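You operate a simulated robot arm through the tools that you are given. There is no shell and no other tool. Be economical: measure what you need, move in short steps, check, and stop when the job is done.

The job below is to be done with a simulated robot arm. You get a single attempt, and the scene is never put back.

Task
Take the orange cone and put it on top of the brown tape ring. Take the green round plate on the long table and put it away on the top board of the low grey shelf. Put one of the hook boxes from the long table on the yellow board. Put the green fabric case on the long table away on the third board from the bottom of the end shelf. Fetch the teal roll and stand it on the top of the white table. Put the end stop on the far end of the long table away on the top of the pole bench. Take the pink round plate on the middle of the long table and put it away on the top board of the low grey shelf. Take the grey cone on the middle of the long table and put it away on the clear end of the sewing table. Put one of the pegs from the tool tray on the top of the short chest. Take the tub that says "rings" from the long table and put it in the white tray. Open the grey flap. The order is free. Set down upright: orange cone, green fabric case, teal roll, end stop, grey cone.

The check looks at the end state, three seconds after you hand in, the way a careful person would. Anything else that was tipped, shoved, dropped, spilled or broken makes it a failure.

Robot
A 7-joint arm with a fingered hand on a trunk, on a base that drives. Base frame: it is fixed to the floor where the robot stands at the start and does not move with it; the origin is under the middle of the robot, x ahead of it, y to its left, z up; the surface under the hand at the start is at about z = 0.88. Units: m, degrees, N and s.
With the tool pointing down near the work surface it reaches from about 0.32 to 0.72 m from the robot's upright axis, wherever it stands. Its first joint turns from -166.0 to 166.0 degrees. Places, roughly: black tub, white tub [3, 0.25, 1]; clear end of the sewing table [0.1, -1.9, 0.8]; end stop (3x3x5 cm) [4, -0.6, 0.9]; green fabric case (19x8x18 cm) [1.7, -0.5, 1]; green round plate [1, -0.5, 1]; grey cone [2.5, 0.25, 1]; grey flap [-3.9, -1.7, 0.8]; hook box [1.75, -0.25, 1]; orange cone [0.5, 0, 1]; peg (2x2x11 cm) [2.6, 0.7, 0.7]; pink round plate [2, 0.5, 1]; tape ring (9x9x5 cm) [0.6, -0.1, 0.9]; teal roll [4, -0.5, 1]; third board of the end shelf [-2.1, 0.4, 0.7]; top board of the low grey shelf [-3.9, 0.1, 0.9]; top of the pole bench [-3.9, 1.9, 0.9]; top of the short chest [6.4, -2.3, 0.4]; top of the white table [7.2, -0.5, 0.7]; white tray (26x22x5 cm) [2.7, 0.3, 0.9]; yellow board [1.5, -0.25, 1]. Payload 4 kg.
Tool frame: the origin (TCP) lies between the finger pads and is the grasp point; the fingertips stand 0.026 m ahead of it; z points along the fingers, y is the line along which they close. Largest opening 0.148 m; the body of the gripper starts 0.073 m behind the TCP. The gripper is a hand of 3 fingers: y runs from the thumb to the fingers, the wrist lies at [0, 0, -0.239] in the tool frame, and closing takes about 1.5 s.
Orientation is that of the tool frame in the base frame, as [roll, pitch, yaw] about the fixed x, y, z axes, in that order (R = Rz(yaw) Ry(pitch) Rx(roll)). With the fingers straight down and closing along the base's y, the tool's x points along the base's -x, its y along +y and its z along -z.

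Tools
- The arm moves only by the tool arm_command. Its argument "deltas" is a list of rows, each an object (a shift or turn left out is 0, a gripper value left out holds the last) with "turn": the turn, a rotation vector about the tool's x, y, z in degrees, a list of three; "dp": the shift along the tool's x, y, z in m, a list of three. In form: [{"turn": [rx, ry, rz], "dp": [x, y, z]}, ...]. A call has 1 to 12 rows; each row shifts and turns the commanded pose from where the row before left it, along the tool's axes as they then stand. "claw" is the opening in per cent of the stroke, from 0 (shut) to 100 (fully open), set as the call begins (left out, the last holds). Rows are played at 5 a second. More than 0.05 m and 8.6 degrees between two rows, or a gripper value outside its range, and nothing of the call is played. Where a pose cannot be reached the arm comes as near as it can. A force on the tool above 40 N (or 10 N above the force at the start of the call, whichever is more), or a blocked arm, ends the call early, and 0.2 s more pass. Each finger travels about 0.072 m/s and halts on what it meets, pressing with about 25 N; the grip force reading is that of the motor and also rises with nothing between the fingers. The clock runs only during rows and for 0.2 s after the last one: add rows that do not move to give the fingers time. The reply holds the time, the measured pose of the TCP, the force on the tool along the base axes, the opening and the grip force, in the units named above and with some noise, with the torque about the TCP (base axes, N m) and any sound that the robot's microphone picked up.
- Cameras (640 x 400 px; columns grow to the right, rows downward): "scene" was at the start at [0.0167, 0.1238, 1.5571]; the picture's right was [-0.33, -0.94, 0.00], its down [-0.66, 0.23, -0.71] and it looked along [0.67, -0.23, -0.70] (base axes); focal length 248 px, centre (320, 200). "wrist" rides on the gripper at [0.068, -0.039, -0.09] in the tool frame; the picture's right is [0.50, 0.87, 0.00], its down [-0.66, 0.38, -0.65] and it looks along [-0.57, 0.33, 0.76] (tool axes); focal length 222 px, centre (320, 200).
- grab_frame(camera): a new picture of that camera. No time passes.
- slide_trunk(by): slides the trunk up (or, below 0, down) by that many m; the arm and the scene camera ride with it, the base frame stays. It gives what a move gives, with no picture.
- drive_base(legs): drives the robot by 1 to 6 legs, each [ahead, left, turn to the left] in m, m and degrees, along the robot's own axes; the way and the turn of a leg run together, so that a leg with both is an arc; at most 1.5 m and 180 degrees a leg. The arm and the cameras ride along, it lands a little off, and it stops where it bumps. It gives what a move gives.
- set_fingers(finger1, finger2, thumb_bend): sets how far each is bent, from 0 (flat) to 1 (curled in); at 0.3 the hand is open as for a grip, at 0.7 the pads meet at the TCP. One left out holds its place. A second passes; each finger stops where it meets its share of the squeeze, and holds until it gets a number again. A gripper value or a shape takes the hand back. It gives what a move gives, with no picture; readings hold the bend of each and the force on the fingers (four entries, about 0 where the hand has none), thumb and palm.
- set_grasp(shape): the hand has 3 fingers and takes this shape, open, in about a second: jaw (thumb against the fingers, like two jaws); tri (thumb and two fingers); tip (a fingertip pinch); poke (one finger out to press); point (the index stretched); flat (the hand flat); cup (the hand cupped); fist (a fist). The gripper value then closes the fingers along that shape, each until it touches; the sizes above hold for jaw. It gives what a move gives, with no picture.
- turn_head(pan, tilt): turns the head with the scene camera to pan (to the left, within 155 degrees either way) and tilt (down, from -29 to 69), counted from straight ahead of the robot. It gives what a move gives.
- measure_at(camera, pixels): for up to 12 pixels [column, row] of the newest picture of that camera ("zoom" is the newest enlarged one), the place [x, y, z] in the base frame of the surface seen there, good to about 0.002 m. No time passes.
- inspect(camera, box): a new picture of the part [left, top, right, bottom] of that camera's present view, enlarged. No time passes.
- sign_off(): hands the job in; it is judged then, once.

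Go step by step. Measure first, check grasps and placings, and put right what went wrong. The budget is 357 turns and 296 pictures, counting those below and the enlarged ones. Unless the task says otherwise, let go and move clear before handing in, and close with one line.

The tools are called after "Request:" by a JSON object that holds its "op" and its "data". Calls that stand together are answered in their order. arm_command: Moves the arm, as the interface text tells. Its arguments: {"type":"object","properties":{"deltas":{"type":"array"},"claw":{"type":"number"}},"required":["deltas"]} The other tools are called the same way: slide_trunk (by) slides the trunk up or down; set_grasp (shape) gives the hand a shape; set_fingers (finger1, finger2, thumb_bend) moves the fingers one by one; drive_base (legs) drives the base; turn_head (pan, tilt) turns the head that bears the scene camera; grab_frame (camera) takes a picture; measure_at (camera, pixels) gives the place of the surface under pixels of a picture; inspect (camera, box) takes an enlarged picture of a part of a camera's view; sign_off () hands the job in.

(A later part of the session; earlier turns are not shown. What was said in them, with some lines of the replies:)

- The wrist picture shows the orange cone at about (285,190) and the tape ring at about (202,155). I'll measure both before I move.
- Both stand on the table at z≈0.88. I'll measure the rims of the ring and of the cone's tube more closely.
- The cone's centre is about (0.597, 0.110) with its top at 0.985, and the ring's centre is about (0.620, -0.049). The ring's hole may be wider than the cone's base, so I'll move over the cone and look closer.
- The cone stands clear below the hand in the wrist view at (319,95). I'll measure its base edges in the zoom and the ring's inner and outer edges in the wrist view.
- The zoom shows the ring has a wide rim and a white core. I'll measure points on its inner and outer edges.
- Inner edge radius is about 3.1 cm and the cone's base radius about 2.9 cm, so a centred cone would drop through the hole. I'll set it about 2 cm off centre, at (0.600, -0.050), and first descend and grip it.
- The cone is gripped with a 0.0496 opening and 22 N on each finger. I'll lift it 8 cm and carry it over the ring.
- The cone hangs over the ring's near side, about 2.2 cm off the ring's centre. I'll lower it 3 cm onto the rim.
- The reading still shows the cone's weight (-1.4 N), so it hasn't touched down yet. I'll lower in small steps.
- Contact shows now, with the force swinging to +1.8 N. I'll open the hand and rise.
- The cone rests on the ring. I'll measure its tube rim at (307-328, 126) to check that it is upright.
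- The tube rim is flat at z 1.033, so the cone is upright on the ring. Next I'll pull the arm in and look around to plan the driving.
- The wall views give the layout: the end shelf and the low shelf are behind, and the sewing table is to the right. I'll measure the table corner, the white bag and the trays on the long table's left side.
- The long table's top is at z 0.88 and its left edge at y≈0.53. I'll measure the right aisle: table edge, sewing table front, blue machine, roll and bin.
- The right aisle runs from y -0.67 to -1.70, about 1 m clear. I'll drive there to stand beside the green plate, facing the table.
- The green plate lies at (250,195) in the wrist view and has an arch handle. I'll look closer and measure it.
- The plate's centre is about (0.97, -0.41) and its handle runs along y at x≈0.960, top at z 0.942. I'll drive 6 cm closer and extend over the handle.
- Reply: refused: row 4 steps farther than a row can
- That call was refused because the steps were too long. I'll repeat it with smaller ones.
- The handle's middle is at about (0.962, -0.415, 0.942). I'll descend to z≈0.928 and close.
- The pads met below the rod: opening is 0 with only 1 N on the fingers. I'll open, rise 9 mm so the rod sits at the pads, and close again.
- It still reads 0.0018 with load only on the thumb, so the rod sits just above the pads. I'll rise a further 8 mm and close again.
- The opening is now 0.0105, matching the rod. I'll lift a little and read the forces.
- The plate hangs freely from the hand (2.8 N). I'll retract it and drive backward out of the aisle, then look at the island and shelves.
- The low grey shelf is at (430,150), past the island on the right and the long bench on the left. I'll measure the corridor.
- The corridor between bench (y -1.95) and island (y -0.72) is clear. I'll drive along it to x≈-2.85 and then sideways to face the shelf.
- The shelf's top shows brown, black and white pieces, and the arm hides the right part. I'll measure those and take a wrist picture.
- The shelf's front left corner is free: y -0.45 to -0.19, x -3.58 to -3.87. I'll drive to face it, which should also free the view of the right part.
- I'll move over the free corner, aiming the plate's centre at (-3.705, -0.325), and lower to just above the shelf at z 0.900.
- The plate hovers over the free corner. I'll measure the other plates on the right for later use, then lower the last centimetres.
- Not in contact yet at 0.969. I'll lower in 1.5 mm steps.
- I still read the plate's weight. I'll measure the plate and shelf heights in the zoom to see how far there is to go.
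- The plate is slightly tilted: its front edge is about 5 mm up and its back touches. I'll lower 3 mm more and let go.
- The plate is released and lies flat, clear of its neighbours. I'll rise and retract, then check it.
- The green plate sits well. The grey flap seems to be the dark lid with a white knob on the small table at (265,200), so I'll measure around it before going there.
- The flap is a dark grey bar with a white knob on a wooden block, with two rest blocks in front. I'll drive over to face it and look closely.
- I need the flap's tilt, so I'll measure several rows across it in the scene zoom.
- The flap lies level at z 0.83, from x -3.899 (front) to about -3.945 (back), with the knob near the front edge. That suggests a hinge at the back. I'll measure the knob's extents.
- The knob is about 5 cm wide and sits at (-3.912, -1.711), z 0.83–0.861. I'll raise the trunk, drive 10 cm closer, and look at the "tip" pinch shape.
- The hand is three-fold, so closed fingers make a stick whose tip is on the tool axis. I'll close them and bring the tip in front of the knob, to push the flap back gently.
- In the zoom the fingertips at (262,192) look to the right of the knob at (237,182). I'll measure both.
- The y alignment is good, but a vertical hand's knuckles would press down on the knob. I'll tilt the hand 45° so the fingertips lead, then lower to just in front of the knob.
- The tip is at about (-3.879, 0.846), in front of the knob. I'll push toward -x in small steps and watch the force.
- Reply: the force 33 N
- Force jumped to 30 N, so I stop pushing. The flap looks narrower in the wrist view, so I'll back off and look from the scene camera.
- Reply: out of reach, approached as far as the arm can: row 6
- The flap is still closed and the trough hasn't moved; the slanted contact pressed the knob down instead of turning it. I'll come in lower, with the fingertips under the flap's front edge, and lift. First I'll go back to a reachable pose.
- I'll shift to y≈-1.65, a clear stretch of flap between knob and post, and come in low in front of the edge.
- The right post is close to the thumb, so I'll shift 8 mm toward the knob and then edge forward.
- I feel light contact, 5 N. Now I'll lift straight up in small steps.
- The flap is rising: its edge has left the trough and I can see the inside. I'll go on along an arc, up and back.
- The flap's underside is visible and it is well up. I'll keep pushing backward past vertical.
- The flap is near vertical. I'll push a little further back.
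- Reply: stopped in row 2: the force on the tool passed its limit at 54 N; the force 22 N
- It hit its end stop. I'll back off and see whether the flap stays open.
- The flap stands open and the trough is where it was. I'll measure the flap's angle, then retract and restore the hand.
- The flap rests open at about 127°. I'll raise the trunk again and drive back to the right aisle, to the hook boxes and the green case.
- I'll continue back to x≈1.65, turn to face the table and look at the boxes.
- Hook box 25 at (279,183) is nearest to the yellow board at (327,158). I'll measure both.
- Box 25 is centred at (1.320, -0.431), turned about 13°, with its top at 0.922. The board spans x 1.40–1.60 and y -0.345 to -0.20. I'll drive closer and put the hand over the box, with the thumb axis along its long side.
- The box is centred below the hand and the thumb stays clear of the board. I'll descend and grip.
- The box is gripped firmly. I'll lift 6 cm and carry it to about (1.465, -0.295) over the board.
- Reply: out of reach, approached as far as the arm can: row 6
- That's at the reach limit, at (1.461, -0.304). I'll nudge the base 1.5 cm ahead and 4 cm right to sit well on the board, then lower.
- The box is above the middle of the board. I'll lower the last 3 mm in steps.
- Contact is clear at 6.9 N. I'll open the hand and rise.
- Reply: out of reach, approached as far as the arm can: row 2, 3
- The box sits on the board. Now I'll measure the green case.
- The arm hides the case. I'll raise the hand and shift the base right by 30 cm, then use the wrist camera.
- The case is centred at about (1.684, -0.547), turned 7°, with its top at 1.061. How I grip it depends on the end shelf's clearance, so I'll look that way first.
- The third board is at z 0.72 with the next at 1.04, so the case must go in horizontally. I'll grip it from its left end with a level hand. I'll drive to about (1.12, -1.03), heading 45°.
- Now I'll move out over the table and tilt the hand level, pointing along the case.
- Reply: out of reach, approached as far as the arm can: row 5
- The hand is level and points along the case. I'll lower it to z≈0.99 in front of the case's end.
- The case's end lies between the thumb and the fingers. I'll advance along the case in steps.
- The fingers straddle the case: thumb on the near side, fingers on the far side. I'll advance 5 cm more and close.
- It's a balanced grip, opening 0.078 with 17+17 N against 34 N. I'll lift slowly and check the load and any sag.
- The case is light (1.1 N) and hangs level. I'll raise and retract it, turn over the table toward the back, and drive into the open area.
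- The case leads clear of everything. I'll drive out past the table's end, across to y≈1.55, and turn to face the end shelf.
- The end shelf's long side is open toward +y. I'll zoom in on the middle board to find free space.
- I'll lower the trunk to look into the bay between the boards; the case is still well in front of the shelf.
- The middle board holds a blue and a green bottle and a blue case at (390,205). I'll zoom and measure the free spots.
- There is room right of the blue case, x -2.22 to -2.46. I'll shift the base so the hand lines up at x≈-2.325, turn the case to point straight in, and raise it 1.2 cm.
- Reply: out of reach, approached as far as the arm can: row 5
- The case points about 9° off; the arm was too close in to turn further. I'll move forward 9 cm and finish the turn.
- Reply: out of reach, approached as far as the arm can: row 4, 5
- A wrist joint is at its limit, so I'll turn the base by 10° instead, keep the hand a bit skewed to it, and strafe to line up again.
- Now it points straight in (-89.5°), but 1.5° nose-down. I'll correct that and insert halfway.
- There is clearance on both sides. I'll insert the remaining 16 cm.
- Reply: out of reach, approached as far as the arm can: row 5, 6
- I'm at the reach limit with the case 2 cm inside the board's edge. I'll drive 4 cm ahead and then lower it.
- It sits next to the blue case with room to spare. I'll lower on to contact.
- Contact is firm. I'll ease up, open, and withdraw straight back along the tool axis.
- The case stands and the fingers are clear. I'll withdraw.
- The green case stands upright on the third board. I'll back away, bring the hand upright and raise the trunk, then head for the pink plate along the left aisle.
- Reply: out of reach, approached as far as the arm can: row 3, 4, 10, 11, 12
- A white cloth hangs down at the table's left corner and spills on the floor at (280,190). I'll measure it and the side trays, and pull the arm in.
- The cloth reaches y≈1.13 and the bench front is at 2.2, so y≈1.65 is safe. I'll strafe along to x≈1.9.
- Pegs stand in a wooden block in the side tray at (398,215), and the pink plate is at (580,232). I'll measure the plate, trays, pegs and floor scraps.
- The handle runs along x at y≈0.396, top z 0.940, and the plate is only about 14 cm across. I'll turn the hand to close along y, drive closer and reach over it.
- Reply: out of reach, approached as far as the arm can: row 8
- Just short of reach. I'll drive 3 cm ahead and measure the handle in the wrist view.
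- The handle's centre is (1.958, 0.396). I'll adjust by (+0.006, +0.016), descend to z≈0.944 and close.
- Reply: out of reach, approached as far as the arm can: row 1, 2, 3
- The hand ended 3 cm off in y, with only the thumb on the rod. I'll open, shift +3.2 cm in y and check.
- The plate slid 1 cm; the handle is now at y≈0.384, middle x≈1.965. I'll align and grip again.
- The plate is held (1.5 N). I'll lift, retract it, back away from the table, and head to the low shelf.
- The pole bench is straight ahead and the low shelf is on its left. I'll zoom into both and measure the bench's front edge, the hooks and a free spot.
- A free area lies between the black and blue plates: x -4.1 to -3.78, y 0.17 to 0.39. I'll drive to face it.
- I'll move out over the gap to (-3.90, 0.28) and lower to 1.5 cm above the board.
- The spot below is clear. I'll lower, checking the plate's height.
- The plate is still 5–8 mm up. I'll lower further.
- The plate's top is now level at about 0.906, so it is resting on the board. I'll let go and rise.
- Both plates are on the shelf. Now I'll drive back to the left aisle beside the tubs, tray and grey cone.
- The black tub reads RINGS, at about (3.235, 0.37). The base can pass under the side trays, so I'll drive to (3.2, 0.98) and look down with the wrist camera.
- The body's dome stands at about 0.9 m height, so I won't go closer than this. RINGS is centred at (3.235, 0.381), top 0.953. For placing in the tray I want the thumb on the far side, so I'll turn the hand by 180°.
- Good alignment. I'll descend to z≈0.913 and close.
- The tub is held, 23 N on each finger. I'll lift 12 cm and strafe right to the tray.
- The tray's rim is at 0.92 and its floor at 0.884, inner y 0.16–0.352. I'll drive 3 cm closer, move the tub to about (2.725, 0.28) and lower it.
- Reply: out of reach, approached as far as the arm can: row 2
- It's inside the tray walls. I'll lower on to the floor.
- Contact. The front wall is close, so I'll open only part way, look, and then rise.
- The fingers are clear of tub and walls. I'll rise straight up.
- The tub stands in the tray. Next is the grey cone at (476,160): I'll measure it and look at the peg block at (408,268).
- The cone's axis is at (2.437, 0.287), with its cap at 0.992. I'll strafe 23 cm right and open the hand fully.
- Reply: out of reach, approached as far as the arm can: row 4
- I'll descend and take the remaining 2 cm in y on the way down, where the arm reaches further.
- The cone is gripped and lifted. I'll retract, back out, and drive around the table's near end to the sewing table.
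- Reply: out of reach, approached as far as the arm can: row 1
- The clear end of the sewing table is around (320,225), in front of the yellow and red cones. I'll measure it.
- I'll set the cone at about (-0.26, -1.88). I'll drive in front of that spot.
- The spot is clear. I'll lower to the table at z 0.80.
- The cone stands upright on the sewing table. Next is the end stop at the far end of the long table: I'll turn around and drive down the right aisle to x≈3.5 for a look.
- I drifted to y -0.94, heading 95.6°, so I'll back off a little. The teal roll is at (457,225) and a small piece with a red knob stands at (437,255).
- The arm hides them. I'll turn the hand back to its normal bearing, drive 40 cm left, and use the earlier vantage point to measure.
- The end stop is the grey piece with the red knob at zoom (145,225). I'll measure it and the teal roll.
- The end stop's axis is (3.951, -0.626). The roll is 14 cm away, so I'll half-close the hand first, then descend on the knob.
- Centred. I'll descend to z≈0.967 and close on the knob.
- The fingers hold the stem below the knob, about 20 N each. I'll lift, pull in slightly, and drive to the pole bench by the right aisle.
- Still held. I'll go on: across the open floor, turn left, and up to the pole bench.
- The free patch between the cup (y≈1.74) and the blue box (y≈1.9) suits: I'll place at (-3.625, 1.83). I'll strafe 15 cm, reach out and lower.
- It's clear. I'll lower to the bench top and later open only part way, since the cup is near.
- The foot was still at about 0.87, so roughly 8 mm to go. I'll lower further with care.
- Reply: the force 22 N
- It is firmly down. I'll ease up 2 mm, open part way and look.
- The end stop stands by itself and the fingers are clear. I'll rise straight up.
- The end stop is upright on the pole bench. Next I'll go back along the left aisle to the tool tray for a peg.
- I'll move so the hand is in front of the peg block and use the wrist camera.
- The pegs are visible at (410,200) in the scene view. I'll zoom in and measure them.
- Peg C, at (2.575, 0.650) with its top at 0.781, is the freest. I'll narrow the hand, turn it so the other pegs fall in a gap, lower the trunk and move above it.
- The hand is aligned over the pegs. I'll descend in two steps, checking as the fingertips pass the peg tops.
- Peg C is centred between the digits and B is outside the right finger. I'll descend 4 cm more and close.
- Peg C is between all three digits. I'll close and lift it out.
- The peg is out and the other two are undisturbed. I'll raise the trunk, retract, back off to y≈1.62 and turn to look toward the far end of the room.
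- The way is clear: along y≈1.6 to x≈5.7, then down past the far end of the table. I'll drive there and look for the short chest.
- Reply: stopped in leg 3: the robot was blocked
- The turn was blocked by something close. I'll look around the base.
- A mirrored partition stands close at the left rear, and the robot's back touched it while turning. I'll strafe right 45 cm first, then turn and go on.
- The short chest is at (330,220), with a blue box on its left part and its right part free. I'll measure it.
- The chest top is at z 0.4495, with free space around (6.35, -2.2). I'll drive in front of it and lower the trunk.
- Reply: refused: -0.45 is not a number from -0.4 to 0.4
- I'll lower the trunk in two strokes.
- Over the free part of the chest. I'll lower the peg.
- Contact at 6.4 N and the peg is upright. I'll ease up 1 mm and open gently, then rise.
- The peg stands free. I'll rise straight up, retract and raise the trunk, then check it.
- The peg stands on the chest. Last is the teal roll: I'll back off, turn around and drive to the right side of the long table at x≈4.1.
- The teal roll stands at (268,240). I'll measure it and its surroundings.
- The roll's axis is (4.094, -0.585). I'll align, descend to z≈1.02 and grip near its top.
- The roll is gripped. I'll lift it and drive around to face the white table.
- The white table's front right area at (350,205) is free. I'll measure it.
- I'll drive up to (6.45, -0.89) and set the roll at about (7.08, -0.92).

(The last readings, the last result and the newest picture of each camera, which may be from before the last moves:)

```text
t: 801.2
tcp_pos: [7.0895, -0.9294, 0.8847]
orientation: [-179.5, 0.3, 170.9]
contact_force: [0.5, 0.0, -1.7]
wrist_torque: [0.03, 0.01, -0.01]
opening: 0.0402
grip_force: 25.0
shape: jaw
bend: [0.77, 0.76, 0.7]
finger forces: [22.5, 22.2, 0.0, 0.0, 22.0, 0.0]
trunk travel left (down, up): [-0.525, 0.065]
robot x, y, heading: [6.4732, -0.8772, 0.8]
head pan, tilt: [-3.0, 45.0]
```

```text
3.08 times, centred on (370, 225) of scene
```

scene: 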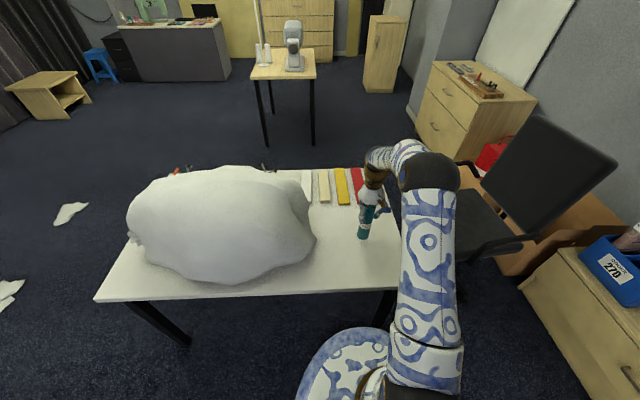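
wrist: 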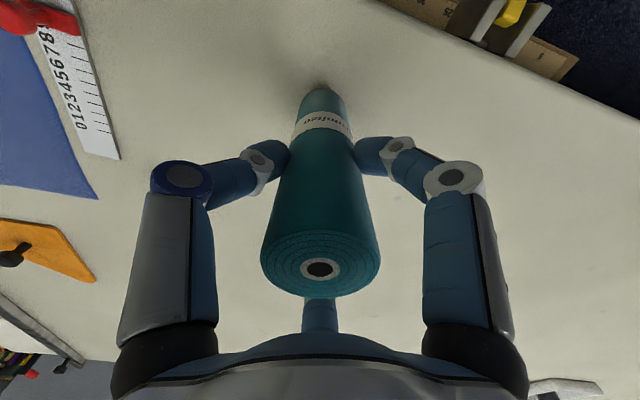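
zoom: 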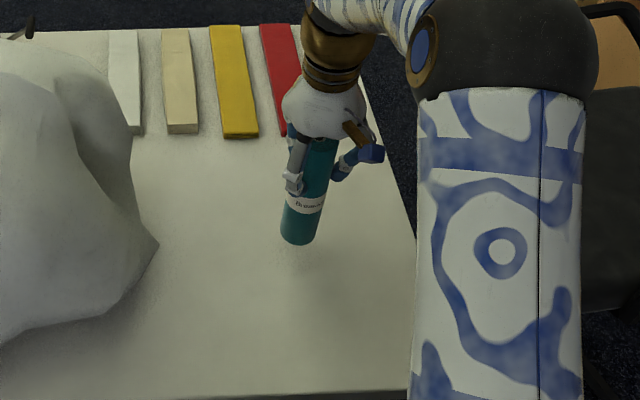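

Good spot. I'll lower the last 4.5 cm.

Request:
{"op": "arm_command", "data": {"deltas": [{"dp": [0, 0, 0.025]}, {"dp": [0, 0, 0.013]}, {"dp": [0, 0, 0.003]}, {}]}}

Request:
{"op": "arm_command", "data": {"deltas": [{"dp": [0, 0, 0.0015]}, {"dp": [0, 0, 0.0015]}, {}]}}

Request:
{"op": "arm_command", "data": {"deltas": [{"dp": [0, 0, 0.001]}, {"dp": [0, 0, 0.001]}, {}]}}

```text
t: 802.2
tcp_pos: [7.0905, -0.9299, 0.8424]
orientation: [-179.4, 0.1, 170.9]
contact_force: [0.0, 0.0, -1.7]
wrist_torque: [-0.01, 0.01, -0.01]
opening: 0.0401
grip_force: 24.9
shape: jaw
bend: [0.77, 0.76, 0.7]
finger forces: [22.7, 22.1, 0.0, 0.0, 22.2, 0.0]
trunk travel left (down, up): [-0.525, 0.065]
robot x, y, heading: [6.4728, -0.8755, 0.8]
head pan, tilt: [-3.0, 45.0]
```

```text
t: 803.0
tcp_pos: [7.0901, -0.9298, 0.8401]
orientation: [-179.4, 0.2, 171.1]
contact_force: [-0.4, -0.1, -3.1]
wrist_torque: [0.03, -0.03, 0.01]
opening: 0.0403
grip_force: 24.6
shape: jaw
bend: [0.77, 0.76, 0.7]
finger forces: [22.7, 22.1, 0.0, 0.0, 22.1, 0.0]
trunk travel left (down, up): [-0.525, 0.065]
robot x, y, heading: [6.4707, -0.8799, 0.7]
head pan, tilt: [-3.0, 45.0]
```

```text
t: 803.8
tcp_pos: [7.0896, -0.929, 0.8404]
orientation: [-179.3, 0.3, 170.9]
contact_force: [-0.3, -0.1, -2.3]
wrist_torque: [-0.01, 0.01, -0.02]
opening: 0.0407
grip_force: 25.7
shape: jaw
bend: [0.77, 0.76, 0.7]
finger forces: [22.6, 22.1, 0.0, 0.0, 22.0, 0.0]
trunk travel left (down, up): [-0.525, 0.065]
robot x, y, heading: [6.4725, -0.8777, 0.6]
head pan, tilt: [-3.0, 45.0]
```

Request:
{"op": "arm_command", "data": {"deltas": [{"dp": [0, 0, 0.001]}, {"dp": [0, 0, 0.001]}, {}]}}

Request:
{"op": "arm_command", "data": {"deltas": [{"dp": [0, 0, 0.001]}, {}]}}

Request:
{"op": "inspect", "data": {"camera": "scene", "box": [330, 190, 410, 255]}}

```text
t: 804.6
tcp_pos: [7.0901, -0.9295, 0.8389]
orientation: [-179.3, 0.3, 171.0]
contact_force: [-0.5, 0.4, 9.0]
wrist_torque: [0.0, 0.01, -0.02]
opening: 0.0406
grip_force: 24.8
shape: jaw
bend: [0.77, 0.77, 0.7]
finger forces: [24.2, 23.6, 0.0, 0.0, 23.8, 0.1]
trunk travel left (down, up): [-0.525, 0.065]
robot x, y, heading: [6.4739, -0.8766, 0.6]
head pan, tilt: [-3.0, 45.0]
```

```text
t: 805.2
tcp_pos: [7.0914, -0.9298, 0.8379]
orientation: [-179.5, 0.3, 171.1]
contact_force: [-0.4, -0.3, 18.5]
wrist_torque: [-0.02, 0.02, 0.01]
opening: 0.0409
grip_force: 25.0
shape: jaw
bend: [0.77, 0.77, 0.7]
finger forces: [25.7, 25.2, 0.0, 0.0, 25.6, 0.1]
trunk travel left (down, up): [-0.525, 0.065]
robot x, y, heading: [6.4716, -0.8777, 0.6]
head pan, tilt: [-3.0, 45.0]
```

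```text
6.15 times, centred on (370, 222) of scene
```

zoom: 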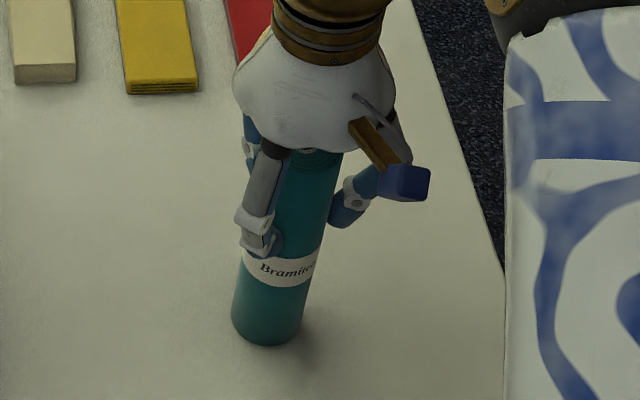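

The roll is firmly down. I'll ease up 2 mm, open, rise and check.

Request:
{"op": "arm_command", "data": {"deltas": [{"dp": [0, 0, -0.001]}, {"dp": [0, 0, -0.001]}, {}]}}

Request:
{"op": "arm_command", "data": {"claw": 75, "deltas": [{}, {}, {}, {}, {}, {}, {}]}}

Request:
{"op": "arm_command", "data": {"deltas": [{"dp": [0, 0, -0.02]}, {"dp": [0, 0, -0.03]}, {"dp": [0, 0, -0.04]}, {"dp": [0, 0, -0.04]}, {"dp": [0, 0, -0.045]}, {"dp": [0, 0, -0.045]}, {"dp": [0.045, 0, -0.02]}, {"dp": [0.045, 0, 0]}, {"dp": [0.045, 0, 0]}, {}]}}

Request:
{"op": "grab_frame", "data": {"camera": "scene"}}

Request:
{"op": "inspect", "data": {"camera": "scene", "box": [290, 160, 450, 290]}}

```text
t: 806.0
tcp_pos: [7.0923, -0.9287, 0.838]
orientation: [-179.5, 0.2, 171.0]
contact_force: [0.1, 0.6, 6.0]
wrist_torque: [-0.04, 0.01, -0.01]
opening: 0.0406
grip_force: 25.0
shape: jaw
bend: [0.77, 0.77, 0.7]
finger forces: [25.3, 24.7, 0.0, 0.1, 24.7, 0.1]
trunk travel left (down, up): [-0.525, 0.065]
robot x, y, heading: [6.4713, -0.8813, 0.4]
head pan, tilt: [-3.0, 45.0]
```

```text
t: 807.6
tcp_pos: [7.0915, -0.9292, 0.8392]
orientation: [-179.4, 0.2, 171.1]
contact_force: [0.4, -0.7, 0.2]
wrist_torque: [0.03, 0.0, 0.0]
opening: 0.1106
grip_force: 0.1
shape: jaw
bend: [0.27, 0.27, 0.55]
finger forces: [0.0, 0.0, 0.0, 0.0, 0.0, 0.0]
trunk travel left (down, up): [-0.525, 0.065]
robot x, y, heading: [6.4761, -0.8752, 0.5]
head pan, tilt: [-3.0, 45.0]
```

```text
t: 809.8
tcp_pos: [6.9556, -0.9031, 1.0756]
orientation: [-179.5, 0.2, 171.0]
contact_force: [-0.5, 0.7, -0.5]
wrist_torque: [-0.05, 0.0, -0.01]
opening: 0.1104
grip_force: 0.1
shape: jaw
bend: [0.27, 0.27, 0.55]
finger forces: [0.1, 0.1, 0.0, 0.0, 0.1, 0.1]
trunk travel left (down, up): [-0.525, 0.065]
robot x, y, heading: [6.4703, -0.8738, 0.6]
head pan, tilt: [-3.0, 45.0]
```

```text
71 pictures are left
```

scene: 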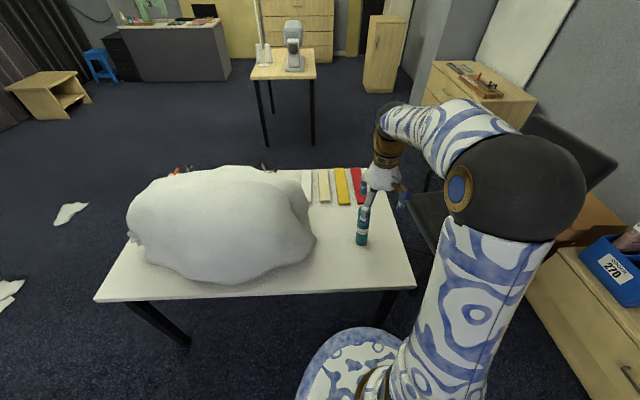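

```text
3.08 times, centred on (370, 225) of scene
```

zoom: 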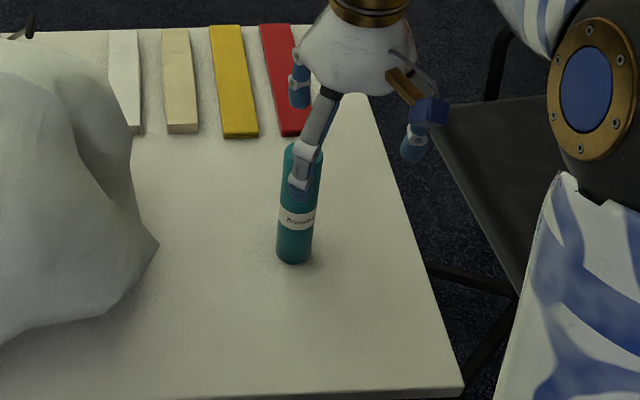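

The roll stands on the white table. I'll back away and take a last look at the long table and the chest.

Request:
{"op": "drive_base", "data": {"legs": [[-0.4, 0, 0]]}}

Request:
{"op": "turn_head", "data": {"pan": 150, "tilt": 15}}

Request:
{"op": "grab_frame", "data": {"camera": "scene"}}

Request:
{"op": "turn_head", "data": {"pan": -60, "tilt": 40}}

Request:
{"op": "grab_frame", "data": {"camera": "scene"}}

```text
t: 812.3
tcp_pos: [6.5594, -0.9074, 1.0753]
orientation: [-179.4, 0.3, 170.9]
contact_force: [0.2, 0.5, 0.5]
wrist_torque: [-0.01, 0.01, 0.01]
opening: 0.1109
grip_force: 0.1
shape: jaw
bend: [0.27, 0.27, 0.55]
finger forces: [0.0, 0.1, 0.0, 0.0, 0.0, 0.0]
trunk travel left (down, up): [-0.525, 0.065]
robot x, y, heading: [6.0721, -0.8804, 0.9]
head pan, tilt: [-3.0, 45.0]
```

```text
t: 814.7
tcp_pos: [6.5592, -0.9088, 1.0754]
orientation: [-179.4, 0.2, 171.0]
contact_force: [0.4, -1.5, 0.2]
wrist_torque: [0.0, 0.01, 0.01]
opening: 0.1105
grip_force: 0.1
shape: jaw
bend: [0.27, 0.27, 0.55]
finger forces: [0.0, 0.1, 0.1, 0.1, 0.0, 0.0]
trunk travel left (down, up): [-0.525, 0.065]
robot x, y, heading: [6.0761, -0.8803, 0.5]
head pan, tilt: [150.0, 15.0]
```

```text
69 pictures are left
```

scene: 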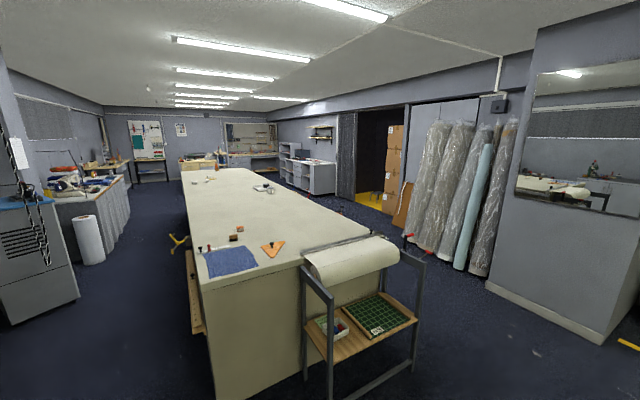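

```text
t: 817.7
tcp_pos: [6.5586, -0.9071, 1.074]
orientation: [-179.5, 0.2, 170.9]
contact_force: [0.4, -1.4, -0.2]
wrist_torque: [-0.01, 0.01, 0.04]
opening: 0.1104
grip_force: 0.1
shape: jaw
bend: [0.27, 0.27, 0.55]
finger forces: [0.0, 0.0, 0.0, 0.1, 0.0, 0.0]
trunk travel left (down, up): [-0.525, 0.065]
robot x, y, heading: [6.0747, -0.8789, 0.8]
head pan, tilt: [-60.0, 40.0]
```

```text
68 pictures are left
```

scene: 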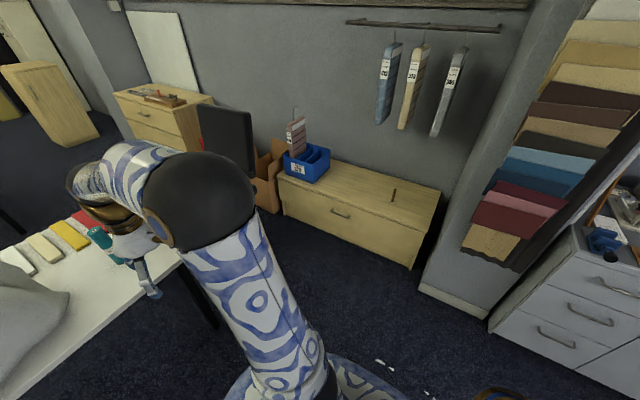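

The peg still stands at (393,193). One last zoom down the long table to check the orange cone and the boxes.

Request:
{"op": "turn_head", "data": {"pan": 154, "tilt": 10}}

Request:
{"op": "inspect", "data": {"camera": "scene", "box": [150, 150, 310, 260]}}

```text
t: 820.8
tcp_pos: [6.5609, -0.9072, 1.0753]
orientation: [-179.3, 0.2, 171.1]
contact_force: [-0.1, -1.0, -0.3]
wrist_torque: [0.0, -0.04, 0.02]
opening: 0.1107
grip_force: 0.1
shape: jaw
bend: [0.27, 0.27, 0.55]
finger forces: [0.0, 0.1, 0.0, 0.0, 0.1, 0.1]
trunk travel left (down, up): [-0.525, 0.065]
robot x, y, heading: [6.077, -0.8839, 0.6]
head pan, tilt: [154.0, 10.0]
```

```text
3.64 times, centred on (230, 205) of scene
```

zoom: 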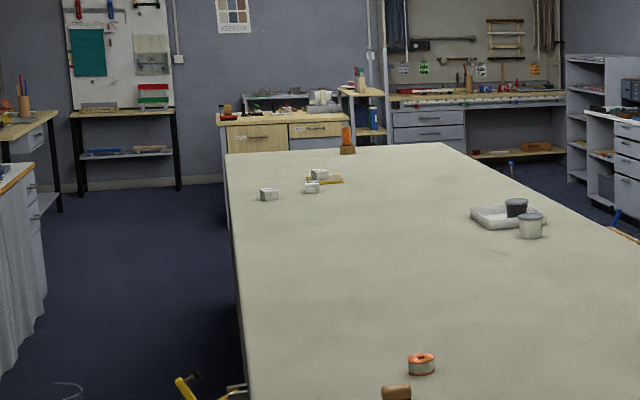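

The zoom shows the orange cone upright on the ring at (347,140), a hook box on the yellow board, and the RINGS tub in the tray. Everything else checked out as I placed it, and the hand is clear, so I'm handing in.

Request:
{"op": "sign_off", "data": {}}

```text
The job is handed in.
```

All eleven parts of the job are done and handed in; each piece was checked in the camera pictures after I set it down, though the base touched the mirrored partition once while turning and nothing was seen to move.
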